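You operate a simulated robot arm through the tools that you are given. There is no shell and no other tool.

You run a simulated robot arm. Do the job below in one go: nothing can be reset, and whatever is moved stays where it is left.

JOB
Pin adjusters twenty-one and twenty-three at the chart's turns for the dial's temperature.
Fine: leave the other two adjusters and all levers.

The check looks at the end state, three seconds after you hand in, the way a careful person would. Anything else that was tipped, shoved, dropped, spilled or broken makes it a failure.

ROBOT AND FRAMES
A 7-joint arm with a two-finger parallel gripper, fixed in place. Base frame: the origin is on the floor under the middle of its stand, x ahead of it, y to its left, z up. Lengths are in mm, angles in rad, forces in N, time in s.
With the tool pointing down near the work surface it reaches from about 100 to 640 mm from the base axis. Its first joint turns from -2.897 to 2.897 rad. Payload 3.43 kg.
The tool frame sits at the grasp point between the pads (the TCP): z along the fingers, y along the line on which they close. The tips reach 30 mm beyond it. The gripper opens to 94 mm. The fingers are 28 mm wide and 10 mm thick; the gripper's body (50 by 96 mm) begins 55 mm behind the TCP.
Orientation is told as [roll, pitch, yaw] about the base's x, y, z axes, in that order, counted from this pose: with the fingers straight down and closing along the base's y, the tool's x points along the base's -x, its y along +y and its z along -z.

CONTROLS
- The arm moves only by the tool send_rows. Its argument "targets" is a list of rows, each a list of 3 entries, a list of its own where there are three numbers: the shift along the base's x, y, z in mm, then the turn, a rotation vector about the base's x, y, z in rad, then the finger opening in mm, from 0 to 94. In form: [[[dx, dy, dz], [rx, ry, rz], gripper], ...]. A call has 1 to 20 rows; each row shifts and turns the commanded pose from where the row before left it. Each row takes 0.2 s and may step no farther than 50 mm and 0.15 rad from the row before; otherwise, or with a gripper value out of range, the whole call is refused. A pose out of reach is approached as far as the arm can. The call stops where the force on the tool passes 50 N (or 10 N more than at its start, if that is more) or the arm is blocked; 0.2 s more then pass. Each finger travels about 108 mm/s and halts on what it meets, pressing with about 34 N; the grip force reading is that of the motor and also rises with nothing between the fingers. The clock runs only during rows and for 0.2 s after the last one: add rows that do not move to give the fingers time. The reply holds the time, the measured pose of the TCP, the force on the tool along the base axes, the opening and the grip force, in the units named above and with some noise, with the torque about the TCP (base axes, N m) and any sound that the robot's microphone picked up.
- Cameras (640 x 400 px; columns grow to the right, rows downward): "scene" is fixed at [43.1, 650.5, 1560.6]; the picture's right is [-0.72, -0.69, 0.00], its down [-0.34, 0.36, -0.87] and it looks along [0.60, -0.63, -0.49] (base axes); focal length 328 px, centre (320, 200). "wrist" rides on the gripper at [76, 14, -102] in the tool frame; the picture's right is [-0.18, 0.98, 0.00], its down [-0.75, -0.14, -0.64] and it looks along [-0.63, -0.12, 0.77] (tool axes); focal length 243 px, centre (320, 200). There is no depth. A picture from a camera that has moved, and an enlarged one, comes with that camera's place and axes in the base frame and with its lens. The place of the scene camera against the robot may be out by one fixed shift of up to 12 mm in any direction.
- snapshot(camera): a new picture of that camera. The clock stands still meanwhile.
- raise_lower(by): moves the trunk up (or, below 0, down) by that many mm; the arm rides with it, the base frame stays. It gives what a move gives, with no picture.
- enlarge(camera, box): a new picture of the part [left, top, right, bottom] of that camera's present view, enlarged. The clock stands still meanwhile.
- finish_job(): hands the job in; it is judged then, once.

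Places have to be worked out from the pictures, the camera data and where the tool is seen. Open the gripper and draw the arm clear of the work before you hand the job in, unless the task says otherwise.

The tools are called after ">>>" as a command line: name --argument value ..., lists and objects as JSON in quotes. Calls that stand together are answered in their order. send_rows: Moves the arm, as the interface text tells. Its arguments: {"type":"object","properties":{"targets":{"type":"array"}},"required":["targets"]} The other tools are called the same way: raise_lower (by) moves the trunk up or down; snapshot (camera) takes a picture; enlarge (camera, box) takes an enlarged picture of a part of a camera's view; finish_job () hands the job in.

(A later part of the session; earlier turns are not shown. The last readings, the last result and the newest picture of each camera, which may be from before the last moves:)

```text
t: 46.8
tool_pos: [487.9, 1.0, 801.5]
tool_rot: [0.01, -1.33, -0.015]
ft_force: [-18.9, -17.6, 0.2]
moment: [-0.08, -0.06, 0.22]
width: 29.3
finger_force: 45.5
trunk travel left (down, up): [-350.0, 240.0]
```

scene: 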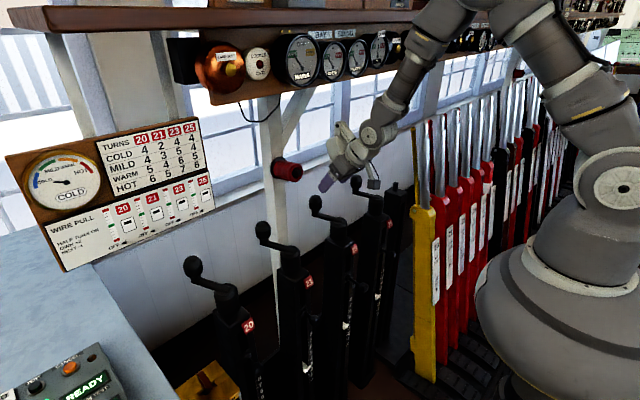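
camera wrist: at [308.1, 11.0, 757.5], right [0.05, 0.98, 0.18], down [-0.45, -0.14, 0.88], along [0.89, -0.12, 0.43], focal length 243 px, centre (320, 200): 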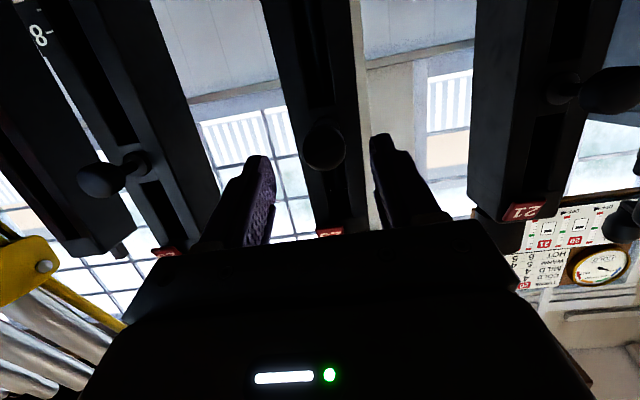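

Resistance rose to 19 N with no further travel, so pin 23 is fully seated. I'll relax, open and back off, then look at the pin and scale.

>>> send_rows --targets '[[[-2, -1.5, 0], [0, 0, 0], 20], [[0, 0, 0], [0, 0, 0], 45], [[0, 0, 0], [0, 0, 0], 60], [[-15, 0, 0], [0, 0, 0], 60], [[-20, 0, 0], [0, 0, 0], 60], [[-20, 0, 2], [0, 0, 0], 60], [[0, 0, 0], [0, 0, 0], 60]]'

>>> snapshot --camera "wrist"

>>> enlarge --camera "scene" --box '[300, 220, 400, 340]'

>>> enlarge --camera "scene" --box '[40, 170, 220, 275]'

```text
t: 48.4
tool_pos: [434.4, -0.1, 805.1]
tool_rot: [0.007, -1.329, -0.01]
ft_force: [0.5, -0.8, 0.1]
moment: [-0.02, 0.01, 0.0]
width: 59.9
finger_force: 0.1
trunk travel left (down, up): [-350.0, 240.0]
```

```text
taken
camera wrist: at [315.7, 13.2, 754.7], right [0.05, 0.98, 0.18], down [-0.45, -0.14, 0.88], along [0.89, -0.12, 0.43], focal length 243 px, centre (320, 200)
```

wrist: 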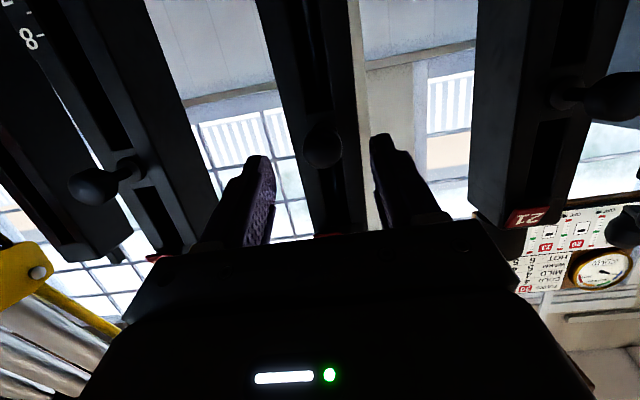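

```text
3.33 times, centred on (350, 280) of scene
camera zoom: at [43.1, 650.5, 1560.6], right [-0.72, -0.69, 0.0], down [-0.34, 0.36, -0.87], along [0.6, -0.63, -0.49], focal length 1092 px, centre (220, -67)
```

zoom: 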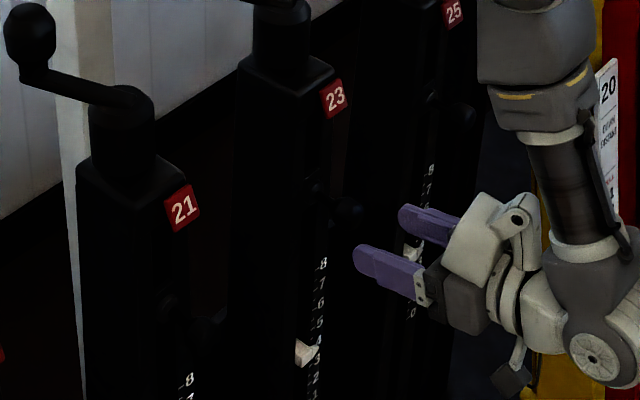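

```text
3.56 times, centred on (130, 222) of scene
camera zoom: at [43.1, 650.5, 1560.6], right [-0.72, -0.69, 0.0], down [-0.34, 0.36, -0.87], along [0.6, -0.63, -0.49], focal length 1165 px, centre (996, 120)
```

zoom: 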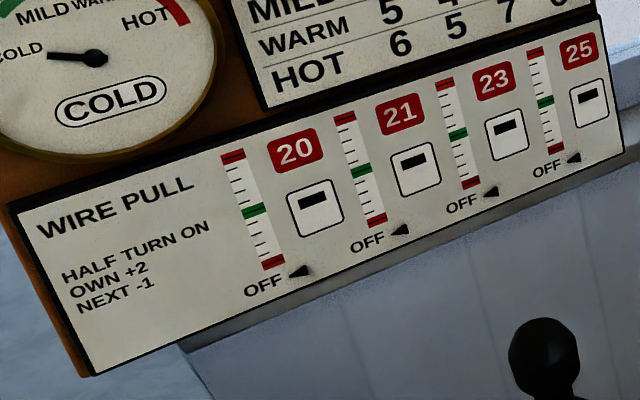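

Pin 23's knob is back exactly where it started. Now I'll slide sideways at this standoff to line up with pin 21 (y≈198).

>>> send_rows --targets '[[[0, 40, 0], [0, 0, 0], 60], [[0, 40, 0], [0, 0, 0], 60], [[0, 40, 0], [0, 0, 0], 60], [[0, 40, -1], [0, 0, 0], 60], [[0, 38, -1], [0, 0, 0], 60], [[0, 0, 0], [0, 0, 0], 60]]'

>>> snapshot --camera "wrist"

>>> enlarge --camera "wrist" --box '[220, 60, 440, 250]'

>>> enlarge --camera "scene" --box '[260, 230, 400, 370]'

```text
t: 49.8
tool_pos: [433.6, 197.9, 801.0]
tool_rot: [0.008, -1.332, -0.011]
ft_force: [-0.2, -1.4, 0.2]
moment: [-0.01, 0.0, 0.02]
width: 60.0
finger_force: 0.0
trunk travel left (down, up): [-350.0, 240.0]
```

```text
taken
camera wrist: at [315.6, 211.2, 752.3], right [0.05, 0.98, 0.18], down [-0.44, -0.14, 0.88], along [0.89, -0.12, 0.43], focal length 243 px, centre (320, 200)
```

wrist: 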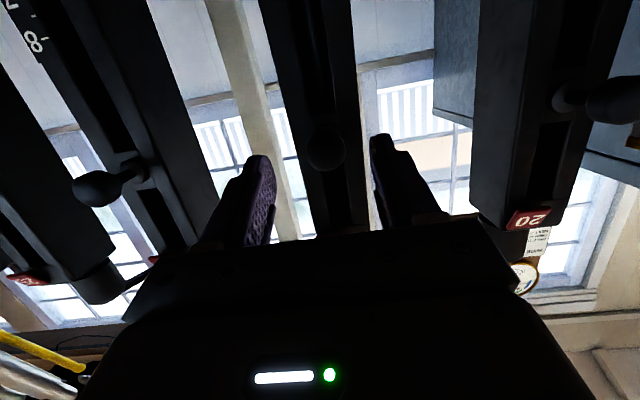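

```text
2.11 times, centred on (330, 155) of wrist
camera zoom: at [315.6, 211.2, 752.3], right [0.05, 0.98, 0.18], down [-0.44, -0.14, 0.88], along [0.89, -0.12, 0.43], focal length 511 px, centre (299, 295)
```

zoom: 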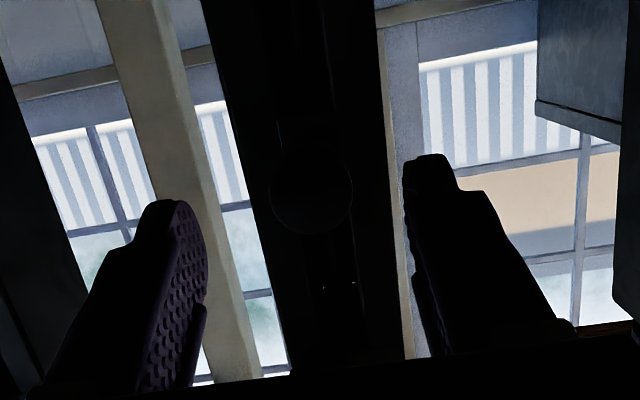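

```text
2.86 times, centred on (330, 300) of scene
camera zoom: at [43.1, 650.5, 1560.6], right [-0.72, -0.69, 0.0], down [-0.34, 0.36, -0.87], along [0.6, -0.63, -0.49], focal length 936 px, centre (291, -86)
```

zoom: 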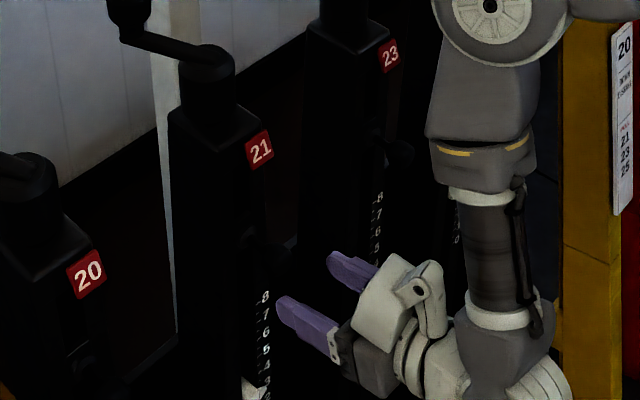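

Pin 21's knob is centered at about y≈199, z≈800. Advancing to x≈487 and closing.

>>> send_rows --targets '[[[12, 1.5, 1], [0, 0, 0], 60], [[15, 0, 0], [0, 0, 0], 60], [[14, 0, 0], [0, 0, 0], 60], [[12, 0, 0], [0, 0, 0], 60], [[0, 0, 0], [0, 0, 0], 60], [[0, 0, 0], [0, 0, 0], 20], [[0, 0, 0], [0, 0, 0], 20], [[0, 0, 0], [0, 0, 0], 20]]'

>>> enlarge --camera "wrist" --box '[220, 60, 440, 250]'

```text
t: 51.6
tool_pos: [486.3, 200.2, 803.0]
tool_rot: [0.006, -1.332, -0.006]
ft_force: [-0.2, 3.3, 0.8]
moment: [0.04, 0.02, 0.47]
width: 29.0
finger_force: 45.1
trunk travel left (down, up): [-350.0, 240.0]
```

```text
2.11 times, centred on (330, 155) of wrist
camera zoom: at [368.4, 212.9, 753.0], right [0.04, 0.98, 0.18], down [-0.45, -0.14, 0.88], along [0.89, -0.12, 0.43], focal length 511 px, centre (299, 295)
```

zoom: 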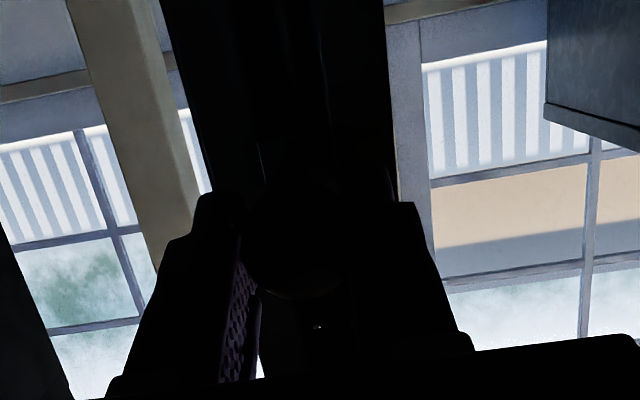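

Gripped (29.0 mm). Pulling pin 21 out by about 21 mm in small steps, as with 23.

>>> send_rows --targets '[[[-3, 0, 0], [0, 0, 0], 20], [[-3, 0, 0], [0, 0, 0], 20], [[-3, 0, 0], [0, 0, 0], 20], [[-3, 0, 0], [0, 0, 0], 20], [[-3, 0, 0], [0, 0, 0], 20], [[-3, 0, 0], [0, 0, 0], 20], [[-3, 0, 0], [0, 0, 0], 20], [[-1, 0, 0], [0, 0, 0], 20]]'

```text
t: 53.4
tool_pos: [465.3, 199.7, 803.8]
tool_rot: [0.002, -1.33, -0.003]
ft_force: [2.1, 4.8, -4.3]
moment: [0.02, -0.2, 0.43]
width: 29.2
finger_force: 45.3
trunk travel left (down, up): [-350.0, 240.0]
```

Out 21 mm with little force; I'll go a touch further to feel the outer stop.

>>> send_rows --targets '[[[-1, 0, -0.5], [0, 0, 0], 20], [[-1, 0, 0], [0, 0, 0], 20], [[0, 0, 0], [0, 0, 0], 20]]'

```text
t: 54.2
tool_pos: [465.4, 199.8, 803.0]
tool_rot: [0.007, -1.331, -0.01]
ft_force: [15.5, 3.4, 0.4]
moment: [0.01, 0.21, 0.38]
width: 29.2
finger_force: 45.3
trunk travel left (down, up): [-350.0, 240.0]
```

That's the outer stop. I'll release pin 21, back off, rise, and move over crank 21 with the same −0.65 tilt.

>>> send_rows --targets '[[[0, 0, 0], [0, 0, 0], 45], [[0, 0, 0], [0, 0, 0], 60], [[-15, 0, 0], [0, 0, 0], 60], [[-18, 0, 2], [0, 0, 0], 60], [[-8, 0, 20], [0, 0.085, 0], 70], [[0, 0, 45], [0, 0.085, 0], 70], [[0, 0, 45], [0, 0.085, 0], 70], [[0, 0, 45], [0, 0.085, 0], 70], [[0, 0, 45], [0, 0.085, 0], 70], [[0, 0, 45], [0, 0.085, 0], 70], [[0, 0, 45], [0, 0.085, 0], 70], [[0, 0, 45], [0, 0.085, 0], 70], [[20, 4, 20], [0, 0, 0], 70], [[40, 8, 0], [0, 0, 0], 70], [[40, 8, 0], [0, 0, 0], 70], [[40, 8, 0], [0, 0, 0], 70], [[0, 0, 0], [0, 0, 0], 70]]'

>>> snapshot --camera "wrist"

>>> snapshot --camera "scene"

```text
t: 57.8
tool_pos: [561.4, 226.1, 1160.4]
tool_rot: [-0.001, -0.651, -0.004]
ft_force: [-0.2, -0.9, -1.0]
moment: [0.03, 0.0, 0.04]
width: 69.9
finger_force: 0.2
trunk travel left (down, up): [-350.0, 240.0]
```

```text
taken
camera wrist: at [438.5, 240.0, 1195.2], right [0.15, 0.98, 0.11], down [0.21, -0.14, 0.97], along [0.97, -0.12, -0.23], focal length 243 px, centre (320, 200)
```

wrist: 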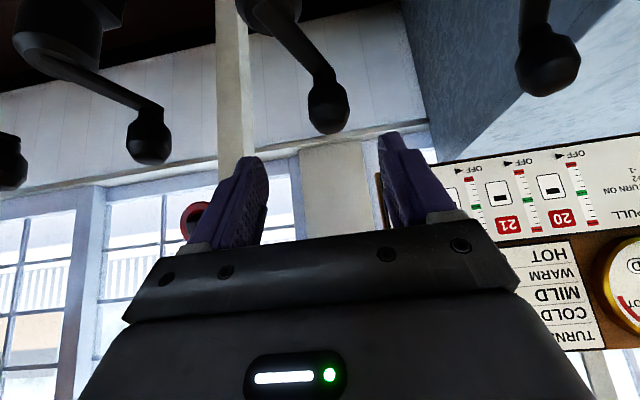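

```text
taken
```

scene: 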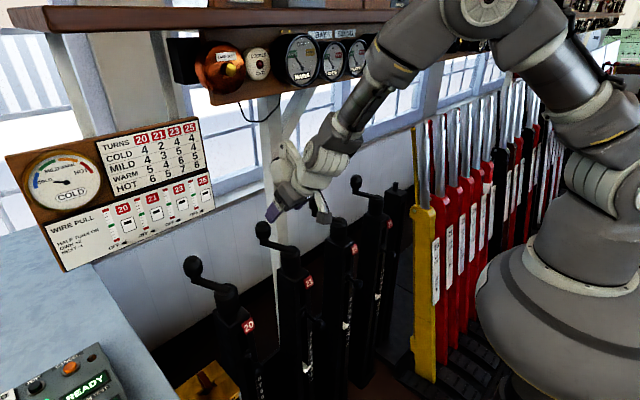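

Knob 21 shows at about (653, 232, 1051), with ample room to the chart panel. I'll approach along the finger axis with fingers open, stopping 20 mm above grip height to check.

>>> send_rows --targets '[[[12, 7, 0], [0, 0, 0], 74], [[12.3, 0, -13], [0, 0, 0], 74], [[12.3, 0, -13], [0, 0, 0], 74], [[12.3, 0, -13], [0, 0, 0], 74], [[12.3, 0, -13], [0, 0, 0], 74], [[12.3, 0, -13], [0, 0, 0], 74], [[12.3, 0, -13], [0, 0, 0], 74], [[0, 0, 0], [0, 0, 0], 74]]'

>>> snapshot --camera "wrist"

>>> enlarge --camera "scene" --box '[200, 150, 360, 290]'

```text
t: 59.6
tool_pos: [647.4, 235.0, 1081.5]
tool_rot: [0.0, -0.65, -0.002]
ft_force: [-0.6, -0.5, -0.3]
moment: [0.01, -0.03, 0.0]
width: 74.0
finger_force: 0.1
trunk travel left (down, up): [-350.0, 240.0]
```

```text
taken
camera wrist: at [524.3, 248.1, 1116.7], right [0.15, 0.98, 0.11], down [0.21, -0.14, 0.97], along [0.97, -0.12, -0.23], focal length 243 px, centre (320, 200)
```

wrist: 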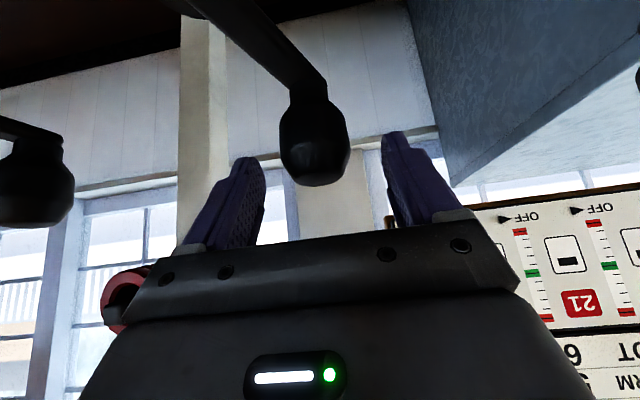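

```text
2.86 times, centred on (280, 220) of scene
camera zoom: at [43.1, 650.5, 1560.6], right [-0.72, -0.69, 0.0], down [-0.34, 0.36, -0.87], along [0.6, -0.63, -0.49], focal length 936 px, centre (434, 143)
```

zoom: 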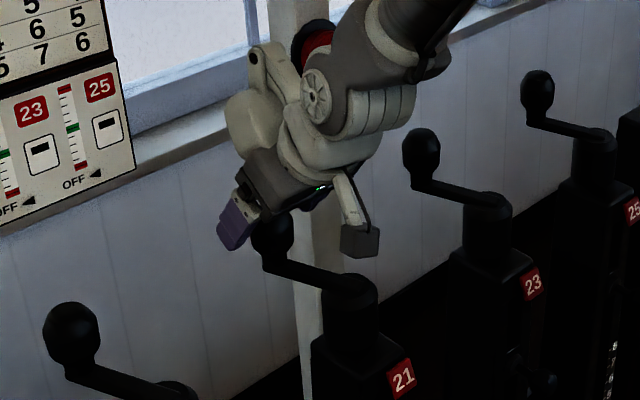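

Comparing with the grip on 23, knob 21 is about 3.8 mm further to −y. I'll correct, lower to z≈1061 and close.

>>> send_rows --targets '[[[0, -3.8, -7], [0, 0, 0], 74], [[0, 0, -7], [0, 0, 0], 74], [[0, 0, -6.5], [0, 0, 0], 74], [[0, 0, 0], [0, 0, 0], 52], [[0, 0, 0], [0, 0, 0], 34], [[0, 0, 0], [0, 0, 0], 34]]'

>>> snapshot --camera "wrist"

>>> enlarge --camera "scene" --box '[290, 325, 330, 390]'

```text
t: 61.0
tool_pos: [647.1, 231.2, 1061.4]
tool_rot: [0.0, -0.65, -0.002]
ft_force: [-0.4, 2.5, -1.6]
moment: [0.05, -0.04, 0.06]
width: 44.4
finger_force: 44.7
trunk travel left (down, up): [-350.0, 240.0]
```

```text
taken
camera wrist: at [523.6, 244.9, 1095.6], right [0.15, 0.98, 0.11], down [0.21, -0.14, 0.97], along [0.97, -0.12, -0.23], focal length 243 px, centre (320, 200)
```

wrist: 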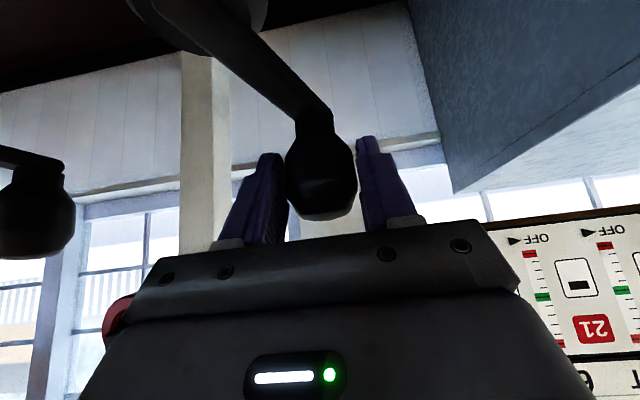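

```text
6.15 times, centred on (310, 358) of scene
camera zoom: at [43.1, 650.5, 1560.6], right [-0.72, -0.69, 0.0], down [-0.34, 0.36, -0.87], along [0.6, -0.63, -0.49], focal length 2016 px, centre (382, -769)
```

zoom: 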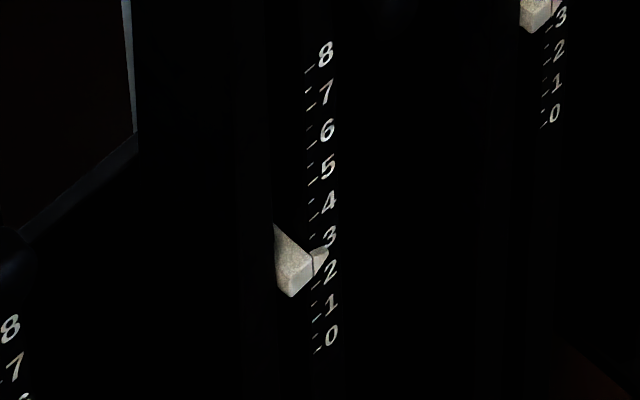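

Knob 21 held at 44.4 mm, start point (647.1, 231.2), pointer at 3. I'll turn it 30° counter-clockwise and check forces.

>>> send_rows --targets '[[[-3.1, 5.7, 0], [0, 0, 0], 34], [[-3.5, 5.5, 0], [0, 0, 0], 34], [[-4.0, 5.1, 0], [0, 0, 0], 34], [[-4.5, 4.7, 0], [0, 0, 0], 34], [[-4.8, 4.4, 0], [0, 0, 0], 34], [[-5.2, 3.9, 0], [0, 0, 0], 34]]'

>>> snapshot --camera "wrist"

>>> enlarge --camera "scene" --box '[290, 325, 330, 390]'

>>> enlarge --camera "scene" --box '[180, 130, 340, 270]'

```text
t: 62.4
tool_pos: [623.1, 260.3, 1060.4]
tool_rot: [0.001, -0.651, -0.001]
ft_force: [0.9, 1.0, -2.5]
moment: [0.05, 0.12, 0.01]
width: 44.0
finger_force: 44.8
trunk travel left (down, up): [-350.0, 240.0]
```

```text
taken
camera wrist: at [499.6, 273.9, 1095.6], right [0.15, 0.98, 0.11], down [0.21, -0.14, 0.97], along [0.97, -0.12, -0.23], focal length 243 px, centre (320, 200)
```

wrist: 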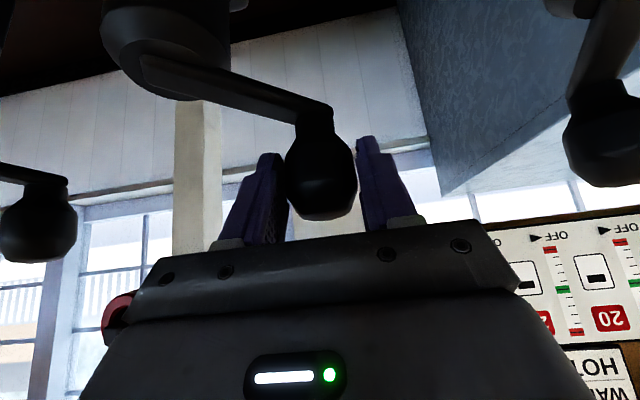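

```text
6.15 times, centred on (310, 358) of scene
camera zoom: at [43.1, 650.5, 1560.6], right [-0.72, -0.69, 0.0], down [-0.34, 0.36, -0.87], along [0.6, -0.63, -0.49], focal length 2016 px, centre (382, -769)
```

zoom: 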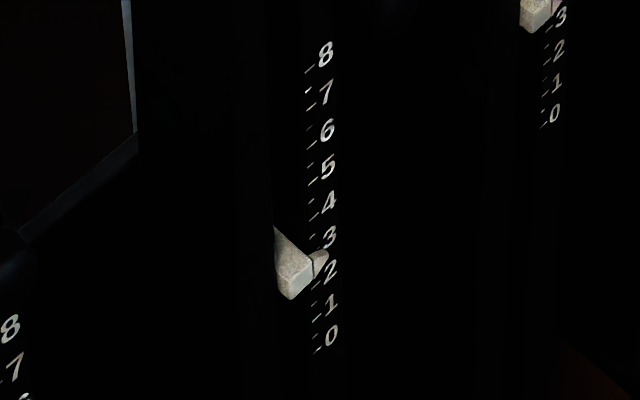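

```text
2.86 times, centred on (260, 200) of scene
camera zoom: at [43.1, 650.5, 1560.6], right [-0.72, -0.69, 0.0], down [-0.34, 0.36, -0.87], along [0.6, -0.63, -0.49], focal length 936 px, centre (491, 200)
```

zoom: 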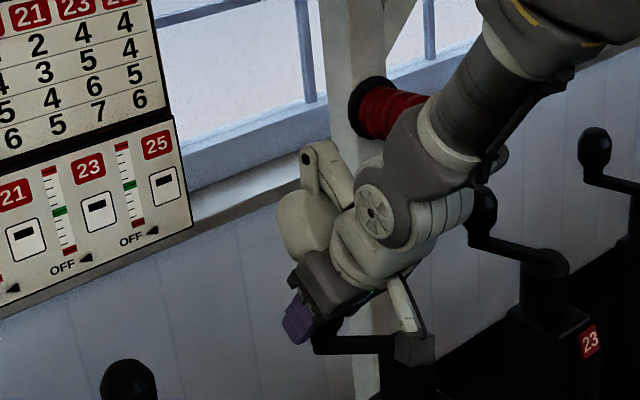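

Forces are near zero, and pointer 21 is moving down. Continuing to about 92°.

>>> send_rows --targets '[[[-6.7, 4.0, 0], [0, 0, 0], 34], [[-7.0, 3.4, 0], [0, 0, 0], 34], [[-7.4, 2.6, 0], [0, 0, 0], 34], [[-7.6, 1.8, 0], [0, 0, 0], 34], [[-7.7, 1.0, 0], [0, 0, 0], 34], [[-7.8, 0.2, 0], [0, 0, 0], 34]]'

>>> snapshot --camera "wrist"

```text
t: 63.8
tool_pos: [578.4, 276.3, 1059.8]
tool_rot: [0.0, -0.649, -0.002]
ft_force: [0.9, 7.1, -8.3]
moment: [-0.11, -0.61, 0.06]
width: 44.1
finger_force: 45.0
trunk travel left (down, up): [-350.0, 240.0]
```

```text
taken
camera wrist: at [455.2, 288.1, 1095.7], right [0.15, 0.98, 0.11], down [0.21, -0.14, 0.97], along [0.97, -0.12, -0.23], focal length 243 px, centre (320, 200)
```

wrist: 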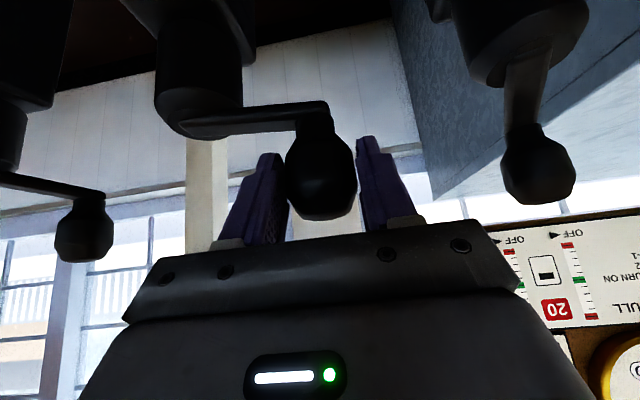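

Small outward pull (7 N in y) suggests the centre is nearer (578.7, 201.5). Continuing on that circle to 146°.

>>> send_rows --targets '[[[-4.5, 1.9, -0.5], [0, 0, 0], 34], [[-5, 0, -0.3], [0, 0, 0], 34], [[-7.6, -1.5, 0], [0, 0, 0], 34], [[-7.5, -2.3, 0], [0, 0, 0], 34], [[-7.2, -3.0, 0], [0, 0, 0], 34], [[-6.8, -3.8, 0], [0, 0, 0], 34], [[-6.4, -4.5, 0], [0, 0, 0], 34], [[-5.9, -5.1, 0], [0, 0, 0], 34], [[-5.3, -5.7, 0], [0, 0, 0], 34], [[-4.7, -6.3, 0], [0, 0, 0], 34]]'

>>> snapshot --camera "wrist"

>>> enlarge --camera "scene" --box '[290, 325, 330, 390]'

```text
t: 66.0
tool_pos: [517.6, 242.3, 1061.1]
tool_rot: [0.003, -0.653, -0.003]
ft_force: [1.9, -1.0, 8.5]
moment: [0.12, 0.49, -0.01]
width: 44.0
finger_force: 44.3
trunk travel left (down, up): [-350.0, 240.0]
```

```text
taken
camera wrist: at [393.7, 255.8, 1095.4], right [0.15, 0.98, 0.11], down [0.21, -0.14, 0.97], along [0.97, -0.12, -0.23], focal length 243 px, centre (320, 200)
```

wrist: 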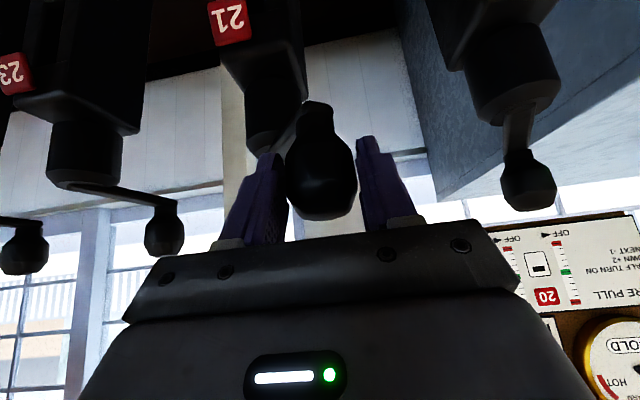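

```text
6.15 times, centred on (310, 358) of scene
camera zoom: at [43.1, 650.5, 1560.6], right [-0.72, -0.69, 0.0], down [-0.34, 0.36, -0.87], along [0.6, -0.63, -0.49], focal length 2016 px, centre (382, -769)
```

zoom: 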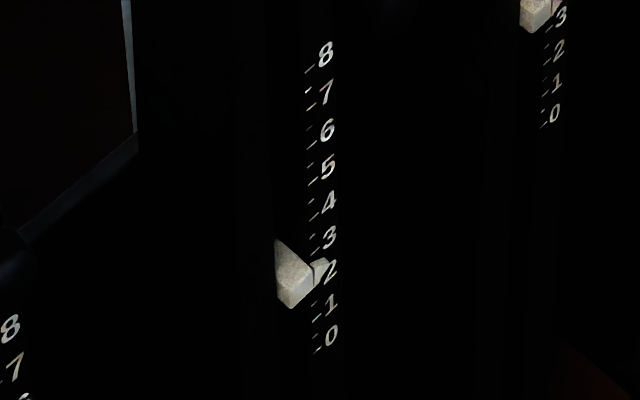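

Going smoothly (forces under 9 N). Continuing through the near side to 200°.

>>> send_rows --targets '[[[-3.7, -6.7, 0.8], [0, 0, 0], 34], [[-3.3, -7.1, 0], [0, 0, 0], 34], [[-2.5, -7.4, 0], [0, 0, 0], 34], [[-1.8, -7.6, 0], [0, 0, 0], 34], [[-0.9, -7.7, 0], [0, 0, 0], 34], [[-0.2, -7.8, 0], [0, 0, 0], 34], [[0.7, -7.8, 0], [0, 0, 0], 34], [[1.5, -7.6, 0], [0, 0, 0], 34], [[2.3, -7.5, 0], [0, 0, 0], 34]]'

>>> snapshot --camera "wrist"

```text
t: 68.0
tool_pos: [509.1, 173.3, 1060.1]
tool_rot: [0.0, -0.65, -0.004]
ft_force: [-8.7, -5.9, -14.0]
moment: [0.04, -0.2, -0.07]
width: 44.5
finger_force: 45.0
trunk travel left (down, up): [-350.0, 240.0]
```

```text
taken
camera wrist: at [385.3, 187.1, 1095.9], right [0.15, 0.98, 0.11], down [0.21, -0.14, 0.97], along [0.97, -0.12, -0.23], focal length 243 px, centre (320, 200)
```

wrist: 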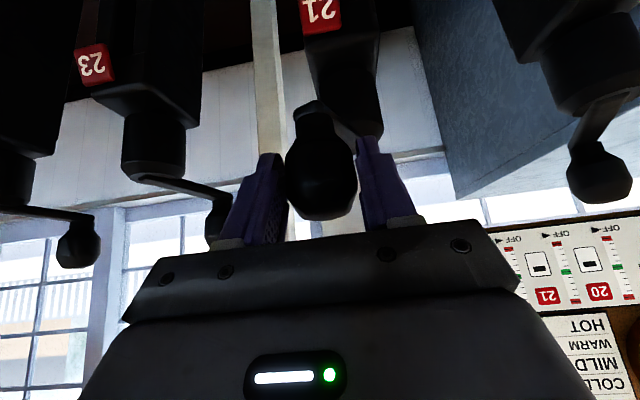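

Refit: centre (578.5, 201.2), r≈74.7, φ≈202°, half a turn done. Continuing to 256°.

>>> send_rows --targets '[[[1.0, -4.5, -0.8], [0, 0, 0], 34], [[2.5, -5.4, 0], [0, 0, 0], 34], [[4.1, -6.7, 0], [0, 0, 0], 34], [[4.7, -6.2, 0], [0, 0, 0], 34], [[5.3, -5.7, 0], [0, 0, 0], 34], [[5.9, -5.2, 0], [0, 0, 0], 34], [[6.4, -4.4, 0], [0, 0, 0], 34], [[6.9, -3.8, 0], [0, 0, 0], 34], [[7.2, -3.1, 0], [0, 0, 0], 34], [[7.4, -2.3, 0], [0, 0, 0], 34]]'

>>> snapshot --camera "wrist"

>>> enlarge --camera "scene" --box '[220, 140, 380, 280]'

```text
t: 70.2
tool_pos: [560.7, 126.7, 1060.9]
tool_rot: [0.003, -0.652, -0.006]
ft_force: [-1.5, -9.5, -4.1]
moment: [0.07, -0.11, -0.11]
width: 44.1
finger_force: 44.9
trunk travel left (down, up): [-350.0, 240.0]
```

```text
taken
camera wrist: at [438.2, 140.3, 1095.5], right [0.15, 0.98, 0.11], down [0.21, -0.14, 0.97], along [0.97, -0.12, -0.23], focal length 243 px, centre (320, 200)
```

wrist: 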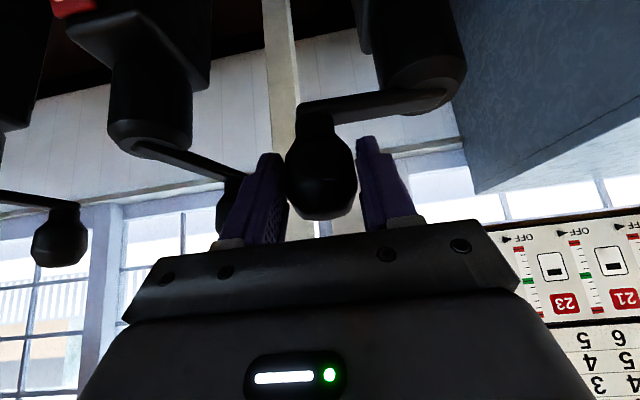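

```text
2.86 times, centred on (300, 210) of scene
camera zoom: at [43.1, 650.5, 1560.6], right [-0.72, -0.69, 0.0], down [-0.34, 0.36, -0.87], along [0.6, -0.63, -0.49], focal length 936 px, centre (377, 171)
```

zoom: 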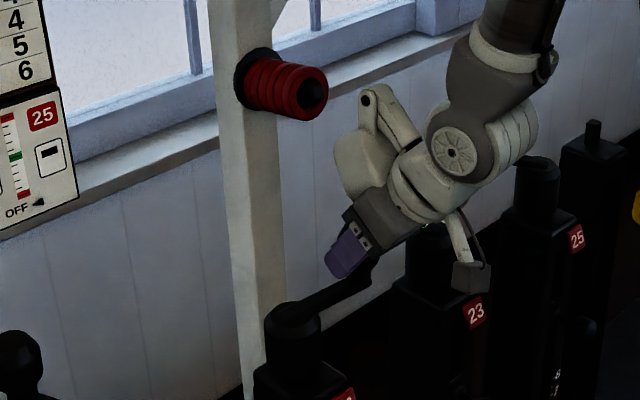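

All fine; a slight −y pull shows the true centre is nearer y≈200.3. Continuing on the adjusted circle to 310°.

>>> send_rows --targets '[[[7.7, -2.7, 0], [0, 0, 0], 34], [[7.8, -0.7, 0], [0, 0, 0], 34], [[7.8, 0.2, 0], [0, 0, 0], 34], [[7.8, 0.9, 0], [0, 0, 0], 34], [[7.7, 1.8, 0], [0, 0, 0], 34], [[7.4, 2.6, 0], [0, 0, 0], 34], [[7.1, 3.3, 0], [0, 0, 0], 34], [[6.7, 4.0, 0], [0, 0, 0], 34], [[6.3, 4.7, 0], [0, 0, 0], 34]]'

>>> snapshot --camera "wrist"

>>> enlarge --camera "scene" --box '[220, 140, 380, 280]'

```text
t: 72.2
tool_pos: [627.4, 142.7, 1060.6]
tool_rot: [0.003, -0.652, -0.002]
ft_force: [-2.2, 1.1, 4.2]
moment: [0.04, 0.59, 0.0]
width: 44.1
finger_force: 44.8
trunk travel left (down, up): [-350.0, 240.0]
```

```text
taken
camera wrist: at [503.5, 155.9, 1095.6], right [0.15, 0.98, 0.11], down [0.21, -0.14, 0.97], along [0.97, -0.12, -0.23], focal length 243 px, centre (320, 200)
```

wrist: 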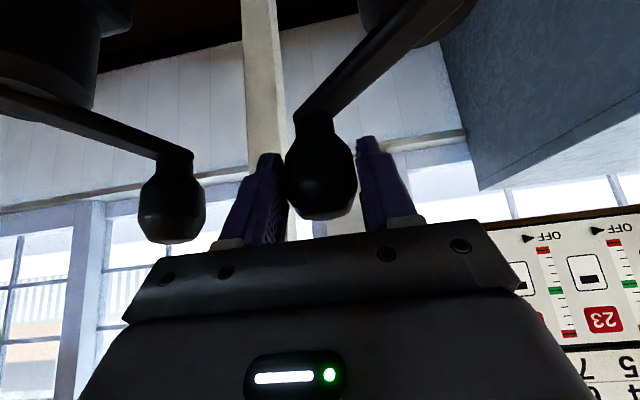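

```text
2.86 times, centred on (300, 210) of scene
camera zoom: at [43.1, 650.5, 1560.6], right [-0.72, -0.69, 0.0], down [-0.34, 0.36, -0.87], along [0.6, -0.63, -0.49], focal length 936 px, centre (377, 171)
```

zoom: 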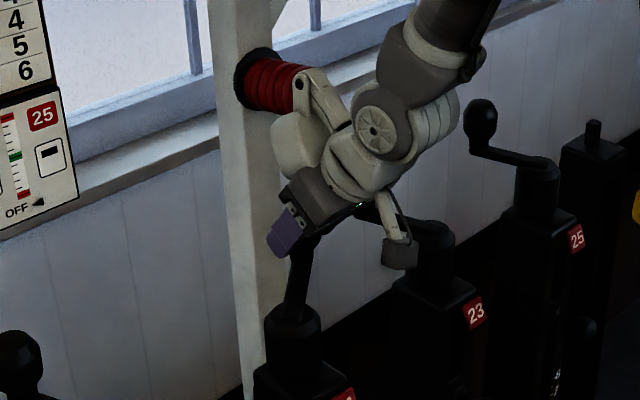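

Low forces and clear of knob 23. Continuing to 358°.

>>> send_rows --targets '[[[5.7, 5.4, 0], [0, 0, 0], 34], [[5.2, 5.9, 0], [0, 0, 0], 34], [[4.5, 6.5, 0], [0, 0, 0], 34], [[3.8, 6.8, 0], [0, 0, 0], 34], [[3.1, 7.2, 0], [0, 0, 0], 34], [[2.3, 7.6, 0], [0, 0, 0], 34], [[1.5, 7.7, 0], [0, 0, 0], 34], [[0.7, 7.8, 0], [0, 0, 0], 34]]'

>>> snapshot --camera "wrist"

>>> enlarge --camera "scene" --box '[290, 325, 330, 390]'

```text
t: 74.0
tool_pos: [653.1, 197.0, 1060.4]
tool_rot: [-0.001, -0.651, -0.004]
ft_force: [-1.3, 0.4, -1.4]
moment: [-0.09, -0.65, 0.0]
width: 44.4
finger_force: 45.1
trunk travel left (down, up): [-350.0, 240.0]
```

```text
taken
camera wrist: at [530.3, 210.3, 1095.7], right [0.15, 0.98, 0.11], down [0.21, -0.14, 0.97], along [0.97, -0.12, -0.23], focal length 243 px, centre (320, 200)
```

wrist: 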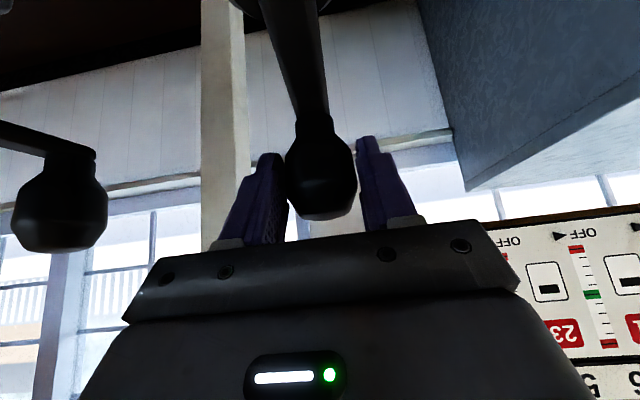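

```text
6.15 times, centred on (310, 358) of scene
camera zoom: at [43.1, 650.5, 1560.6], right [-0.72, -0.69, 0.0], down [-0.34, 0.36, -0.87], along [0.6, -0.63, -0.49], focal length 2016 px, centre (382, -769)
```

zoom: 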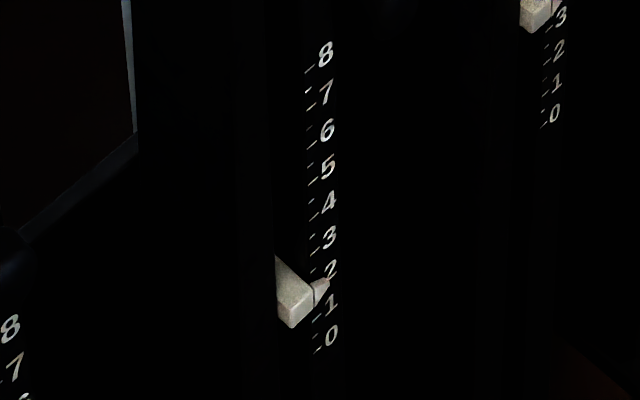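

Final 26° to bring crank 21 back to its start point (647.1, 231.2).

>>> send_rows --targets '[[[-0.2, 7.8, 0], [0, 0, 0], 34], [[-0.9, 7.8, 0], [0, 0, 0], 34], [[-1.8, 7.7, 0], [0, 0, 0], 34], [[-2.6, 7.4, 0], [0, 0, 0], 34], [[-0.9, 2.8, 0], [0, 0, 0], 34], [[0, 0, 0], [0, 0, 0], 34]]'

>>> snapshot --camera "wrist"

>>> enlarge --camera "scene" --box '[290, 325, 330, 390]'

```text
t: 75.4
tool_pos: [646.8, 230.3, 1060.3]
tool_rot: [0.0, -0.651, -0.004]
ft_force: [-5.7, 0.8, 0.6]
moment: [0.16, 0.1, -0.04]
width: 44.1
finger_force: 45.2
trunk travel left (down, up): [-350.0, 240.0]
```

```text
taken
camera wrist: at [523.7, 244.3, 1095.7], right [0.15, 0.98, 0.11], down [0.21, -0.14, 0.97], along [0.97, -0.12, -0.23], focal length 243 px, centre (320, 200)
```

wrist: 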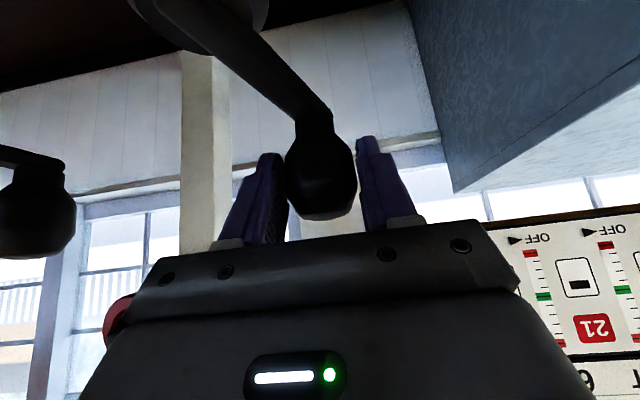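

```text
6.15 times, centred on (310, 358) of scene
camera zoom: at [43.1, 650.5, 1560.6], right [-0.72, -0.69, 0.0], down [-0.34, 0.36, -0.87], along [0.6, -0.63, -0.49], focal length 2016 px, centre (382, -769)
```

zoom: 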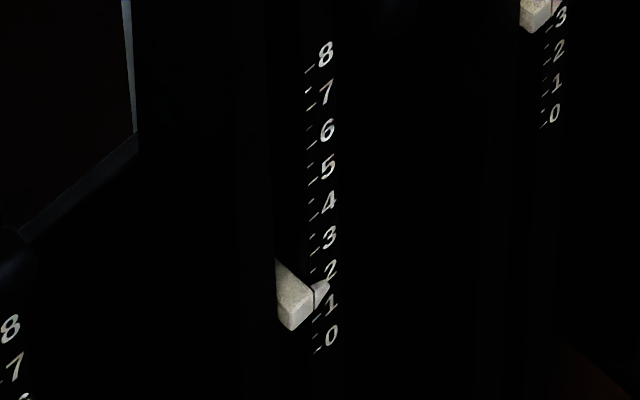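

Crank 21 is back at its start (within 1 mm) and its pointer shows 2 with the usual parallax. I'll nudge the last 0.8 mm, release and withdraw.

>>> send_rows --targets '[[[0, 0.8, 0], [0, 0, 0], 34], [[0, 0, 0], [0, 0, 0], 34], [[0, 0, 0], [0, 0, 0], 52], [[0, 0, 0], [0, 0, 0], 72], [[-6, 0, 8], [0, 0, 0], 72], [[-12, 0, 16], [0, 0, 0], 72], [[-18, 0, 24], [0, 0, 0], 72], [[-18, 0, 24], [0, 0, 0], 72], [[-18, 0, 24], [0, 0, 0], 72], [[0, 0, 0], [0, 0, 0], 72]]'

>>> snapshot --camera "wrist"

>>> snapshot --camera "scene"

```text
t: 77.6
tool_pos: [576.4, 231.4, 1156.9]
tool_rot: [0.001, -0.649, -0.004]
ft_force: [0.6, 0.6, -0.1]
moment: [-0.04, 0.02, 0.0]
width: 72.0
finger_force: 0.1
trunk travel left (down, up): [-350.0, 240.0]
```

```text
taken
camera wrist: at [452.5, 244.9, 1191.9], right [0.15, 0.98, 0.11], down [0.21, -0.14, 0.97], along [0.97, -0.12, -0.23], focal length 243 px, centre (320, 200)
```

wrist: 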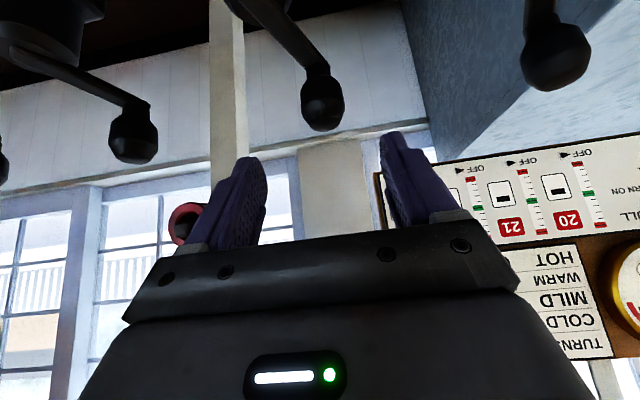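

```text
taken
```

scene: 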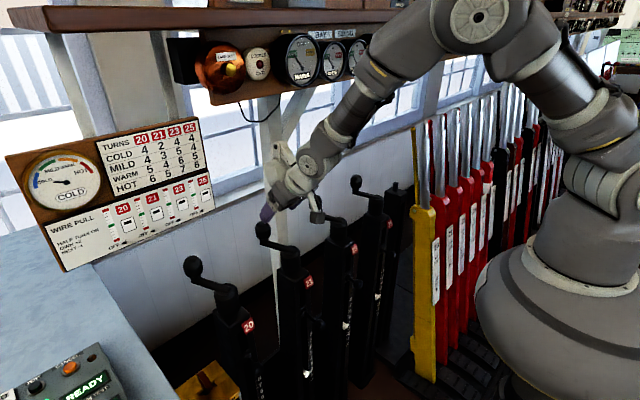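

Crank 21 stands at its original angle. Now back off and go down to pin 21 to push it in.

>>> send_rows --targets '[[[-40, -8, 0], [0, 0, 0], 60], [[-40, -8, 0], [0, 0, 0], 60], [[-40, -8, 0], [0, 0, 0], 60], [[-28, -8, -13], [0, 0, 0], 60], [[0, 0, -42], [0, -0.085, 0], 60], [[0, 0, -42], [0, -0.085, 0], 60], [[0, 0, -42], [0, -0.085, 0], 60], [[0, 0, -42], [0, -0.085, 0], 60], [[0, 0, -42], [0, -0.085, 0], 60], [[0, 0, -42], [0, -0.085, 0], 60], [[0, 0, -42], [0, -0.085, 0], 60], [[0, 0, -44], [0, -0.087, 0], 60], [[0, 0, 0], [0, 0, 0], 60]]'

>>> snapshot --camera "wrist"

>>> enlarge --camera "wrist" --box '[220, 60, 440, 250]'

```text
t: 80.4
tool_pos: [427.1, 200.1, 804.2]
tool_rot: [0.006, -1.333, -0.007]
ft_force: [-0.4, -0.3, 0.7]
moment: [0.01, -0.02, 0.0]
width: 60.1
finger_force: 0.1
trunk travel left (down, up): [-350.0, 240.0]
```

```text
taken
camera wrist: at [309.3, 212.9, 753.0], right [0.05, 0.98, 0.18], down [-0.45, -0.14, 0.88], along [0.89, -0.12, 0.43], focal length 243 px, centre (320, 200)
```

wrist: 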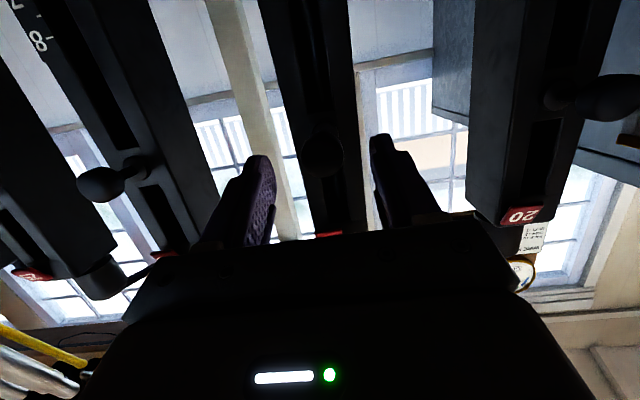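

```text
2.11 times, centred on (330, 155) of wrist
camera zoom: at [309.3, 212.9, 753.0], right [0.05, 0.98, 0.18], down [-0.45, -0.14, 0.88], along [0.89, -0.12, 0.43], focal length 511 px, centre (299, 295)
```

zoom: 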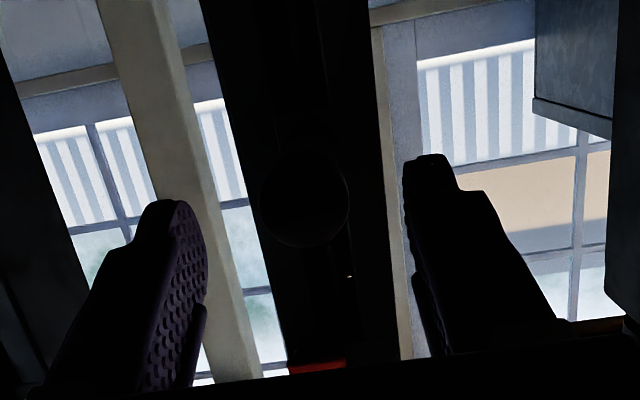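

Pin 21's knob is out and well centered. Advancing to x≈465 and gripping it.

>>> send_rows --targets '[[[8, 0, -1.5], [0, 0, 0], 60], [[12, 0, 0], [0, 0, 0], 60], [[10, 0, 0], [0, 0, 0], 60], [[8, 0, 0], [0, 0, 0], 60], [[0, 0, 0], [0, 0, 0], 60], [[0, 0, 0], [0, 0, 0], 20], [[0, 0, 0], [0, 0, 0], 20], [[0, 0, 0], [0, 0, 0], 20]]'

>>> enlarge --camera "wrist" --box '[220, 60, 440, 250]'

```text
t: 82.2
tool_pos: [465.4, 199.9, 803.0]
tool_rot: [0.007, -1.335, -0.009]
ft_force: [0.4, -1.3, 0.9]
moment: [-0.08, 0.04, 0.36]
width: 29.4
finger_force: 44.2
trunk travel left (down, up): [-350.0, 240.0]
```

```text
2.11 times, centred on (330, 155) of wrist
camera zoom: at [347.1, 213.1, 753.6], right [0.04, 0.98, 0.18], down [-0.45, -0.14, 0.88], along [0.89, -0.12, 0.43], focal length 511 px, centre (299, 295)
```

zoom: 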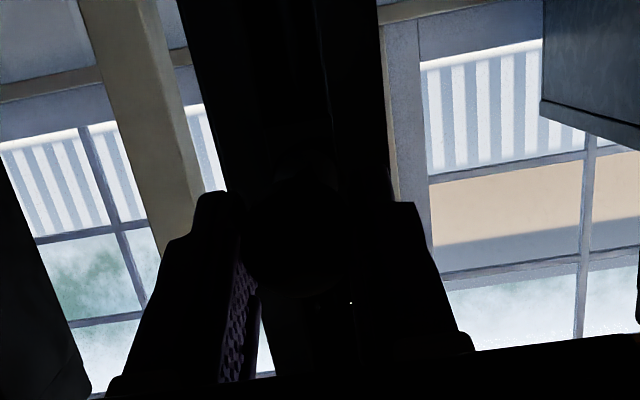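

Gripped at the same offset. Pushing pin 21 home in small steps.

>>> send_rows --targets '[[[3, 0, 0], [0, 0, 0], 20], [[3, 0, 0], [0, 0, 0], 20], [[3, 0, 0], [0, 0, 0], 20], [[3, 0, 0], [0, 0, 0], 20], [[3, 0, 0], [0, 0, 0], 20], [[3, 0, 0], [0, 0, 0], 20], [[3, 0, 0], [0, 0, 0], 20], [[1, 0, 0], [0, 0, 0], 20], [[0, 0, 0], [0, 0, 0], 20]]'

```text
t: 84.2
tool_pos: [487.7, 200.0, 804.9]
tool_rot: [0.007, -1.334, -0.009]
ft_force: [0.4, 0.7, -3.9]
moment: [0.02, 0.13, 0.38]
width: 29.0
finger_force: 45.3
trunk travel left (down, up): [-350.0, 240.0]
```

Moved in 22 mm without blocking. Nudging further in 1 mm steps to feel the seat.

>>> send_rows --targets '[[[1, 0, -1], [0, 0, 0], 20], [[1, 0, 0], [0, 0, 0], 20], [[0, 0, 0], [0, 0, 0], 20]]'

```text
t: 85.0
tool_pos: [487.5, 201.1, 804.1]
tool_rot: [0.008, -1.334, -0.008]
ft_force: [-13.8, 2.1, 8.8]
moment: [0.07, 0.43, 0.37]
width: 29.5
finger_force: 45.1
trunk travel left (down, up): [-350.0, 240.0]
```

It stops at 14 N with no more travel, so pin 21 is seated. Releasing and backing off, then I'll inspect both adjusters.

>>> send_rows --targets '[[[-2, -0.5, 0], [0, 0, 0], 20], [[0, 0, 0], [0, 0, 0], 45], [[0, 0, 0], [0, 0, 0], 60], [[-15, 0, 0], [0, 0, 0], 60], [[-20, 0, 0], [0, 0, 0], 60], [[-22, 0, 2], [0, 0, 0], 60], [[0, -30, 20], [0, 0.12, 0], 60], [[0, -40, 20], [0, 0.12, 0], 60], [[0, -40, 10], [0, 0.13, 0], 60], [[-10, -20, 0], [0, 0.13, 0], 60], [[-20, 0, 0], [0, 0.13, 0], 60], [[-15, 0, -20], [0, 0, 0], 60], [[0, 0, -40], [0, 0, 0], 60], [[0, 0, -40], [0, 0, 0], 60], [[0, 0, 0], [0, 0, 0], 60]]'

>>> snapshot --camera "wrist"

>>> snapshot --camera "scene"

```text
t: 88.2
tool_pos: [384.7, 69.5, 754.6]
tool_rot: [0.002, -0.704, -0.002]
ft_force: [-0.9, 0.2, 0.9]
moment: [0.01, 0.0, 0.02]
width: 60.1
finger_force: 0.0
trunk travel left (down, up): [-350.0, 240.0]
```

```text
taken
camera wrist: at [260.4, 82.8, 783.8], right [0.14, 0.98, 0.12], down [0.16, -0.14, 0.98], along [0.98, -0.12, -0.18], focal length 243 px, centre (320, 200)
```

wrist: 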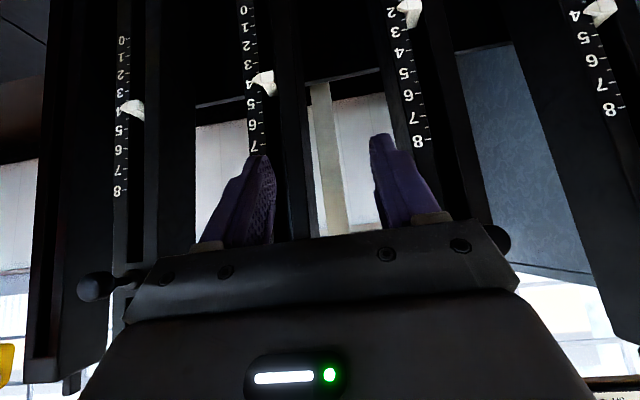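

```text
taken
```

scene: 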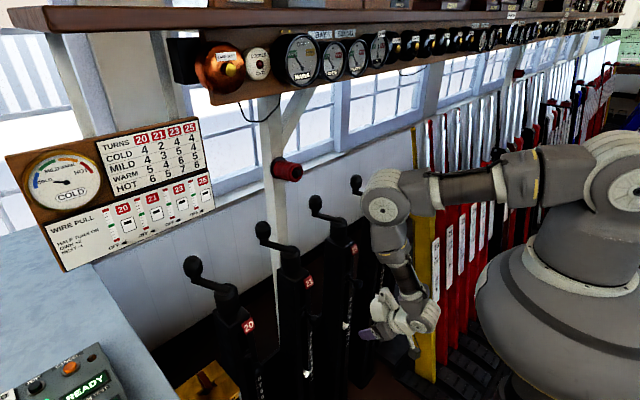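

Pointers now look like 2 on 21 and 4 on 23. I'll drop a little more for a level reading of each, and check the pins.

>>> send_rows --targets '[[[0, 0, -25], [0, 0, 0], 60], [[0, 0, -20], [0, 0, 0], 60], [[0, 0, 0], [0, 0, 0], 60]]'

>>> enlarge --camera "wrist" --box '[350, 0, 470, 110]'

>>> enlarge --camera "wrist" --box '[210, 30, 330, 140]'

>>> enlarge --camera "scene" --box '[270, 240, 380, 400]'

>>> enlarge --camera "scene" --box '[40, 170, 220, 275]'

```text
t: 89.0
tool_pos: [384.8, 68.3, 710.1]
tool_rot: [0.001, -0.704, -0.005]
ft_force: [-0.4, 0.8, -0.1]
moment: [-0.01, 0.02, 0.02]
width: 60.0
finger_force: 0.0
trunk travel left (down, up): [-350.0, 240.0]
```

```text
3.64 times, centred on (410, 55) of wrist
camera zoom: at [260.4, 81.8, 738.6], right [0.14, 0.98, 0.12], down [0.16, -0.14, 0.98], along [0.98, -0.12, -0.18], focal length 882 px, centre (-7, 727)
```

zoom: 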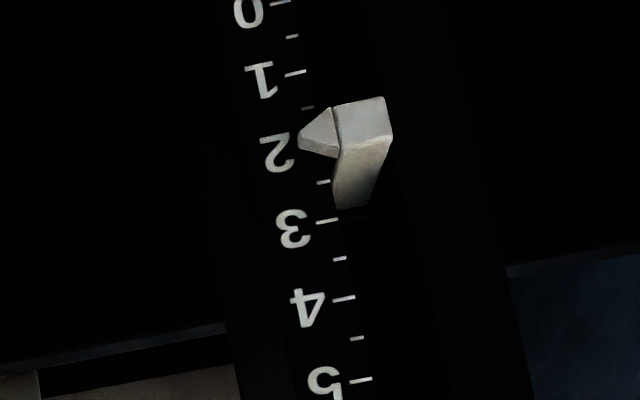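

```text
3.64 times, centred on (270, 85) of wrist
camera zoom: at [260.4, 81.8, 738.6], right [0.14, 0.98, 0.12], down [0.16, -0.14, 0.98], along [0.98, -0.12, -0.18], focal length 882 px, centre (502, 618)
```

zoom: 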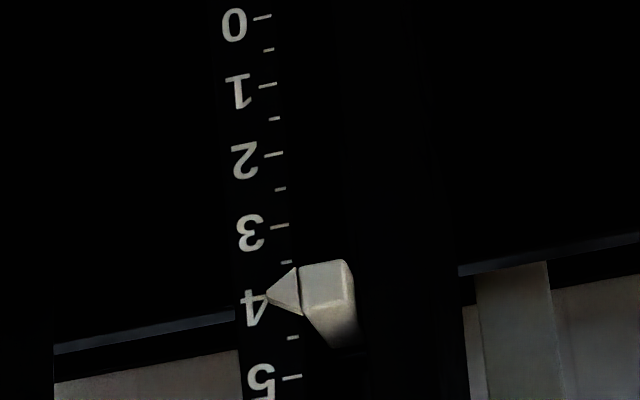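

```text
2.50 times, centred on (325, 320) of scene
camera zoom: at [43.1, 650.5, 1560.6], right [-0.72, -0.69, 0.0], down [-0.34, 0.36, -0.87], along [0.6, -0.63, -0.49], focal length 819 px, centre (308, -100)
```

zoom: 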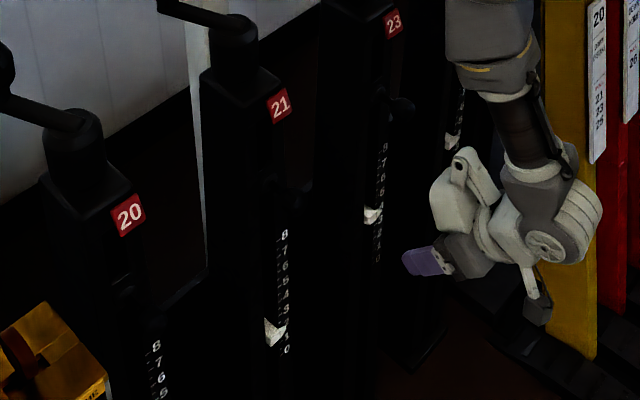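

```text
3.56 times, centred on (130, 222) of scene
camera zoom: at [43.1, 650.5, 1560.6], right [-0.72, -0.69, 0.0], down [-0.34, 0.36, -0.87], along [0.6, -0.63, -0.49], focal length 1165 px, centre (996, 120)
```

zoom: 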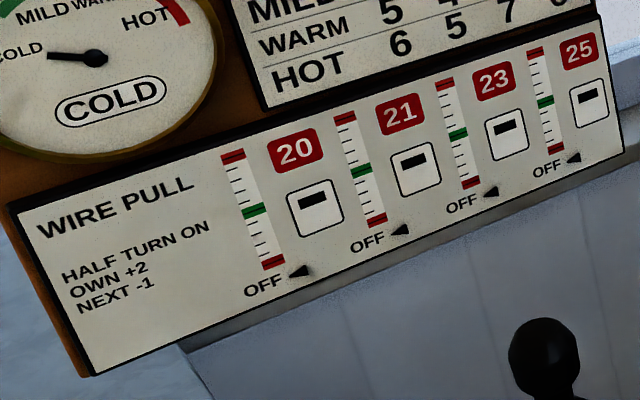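

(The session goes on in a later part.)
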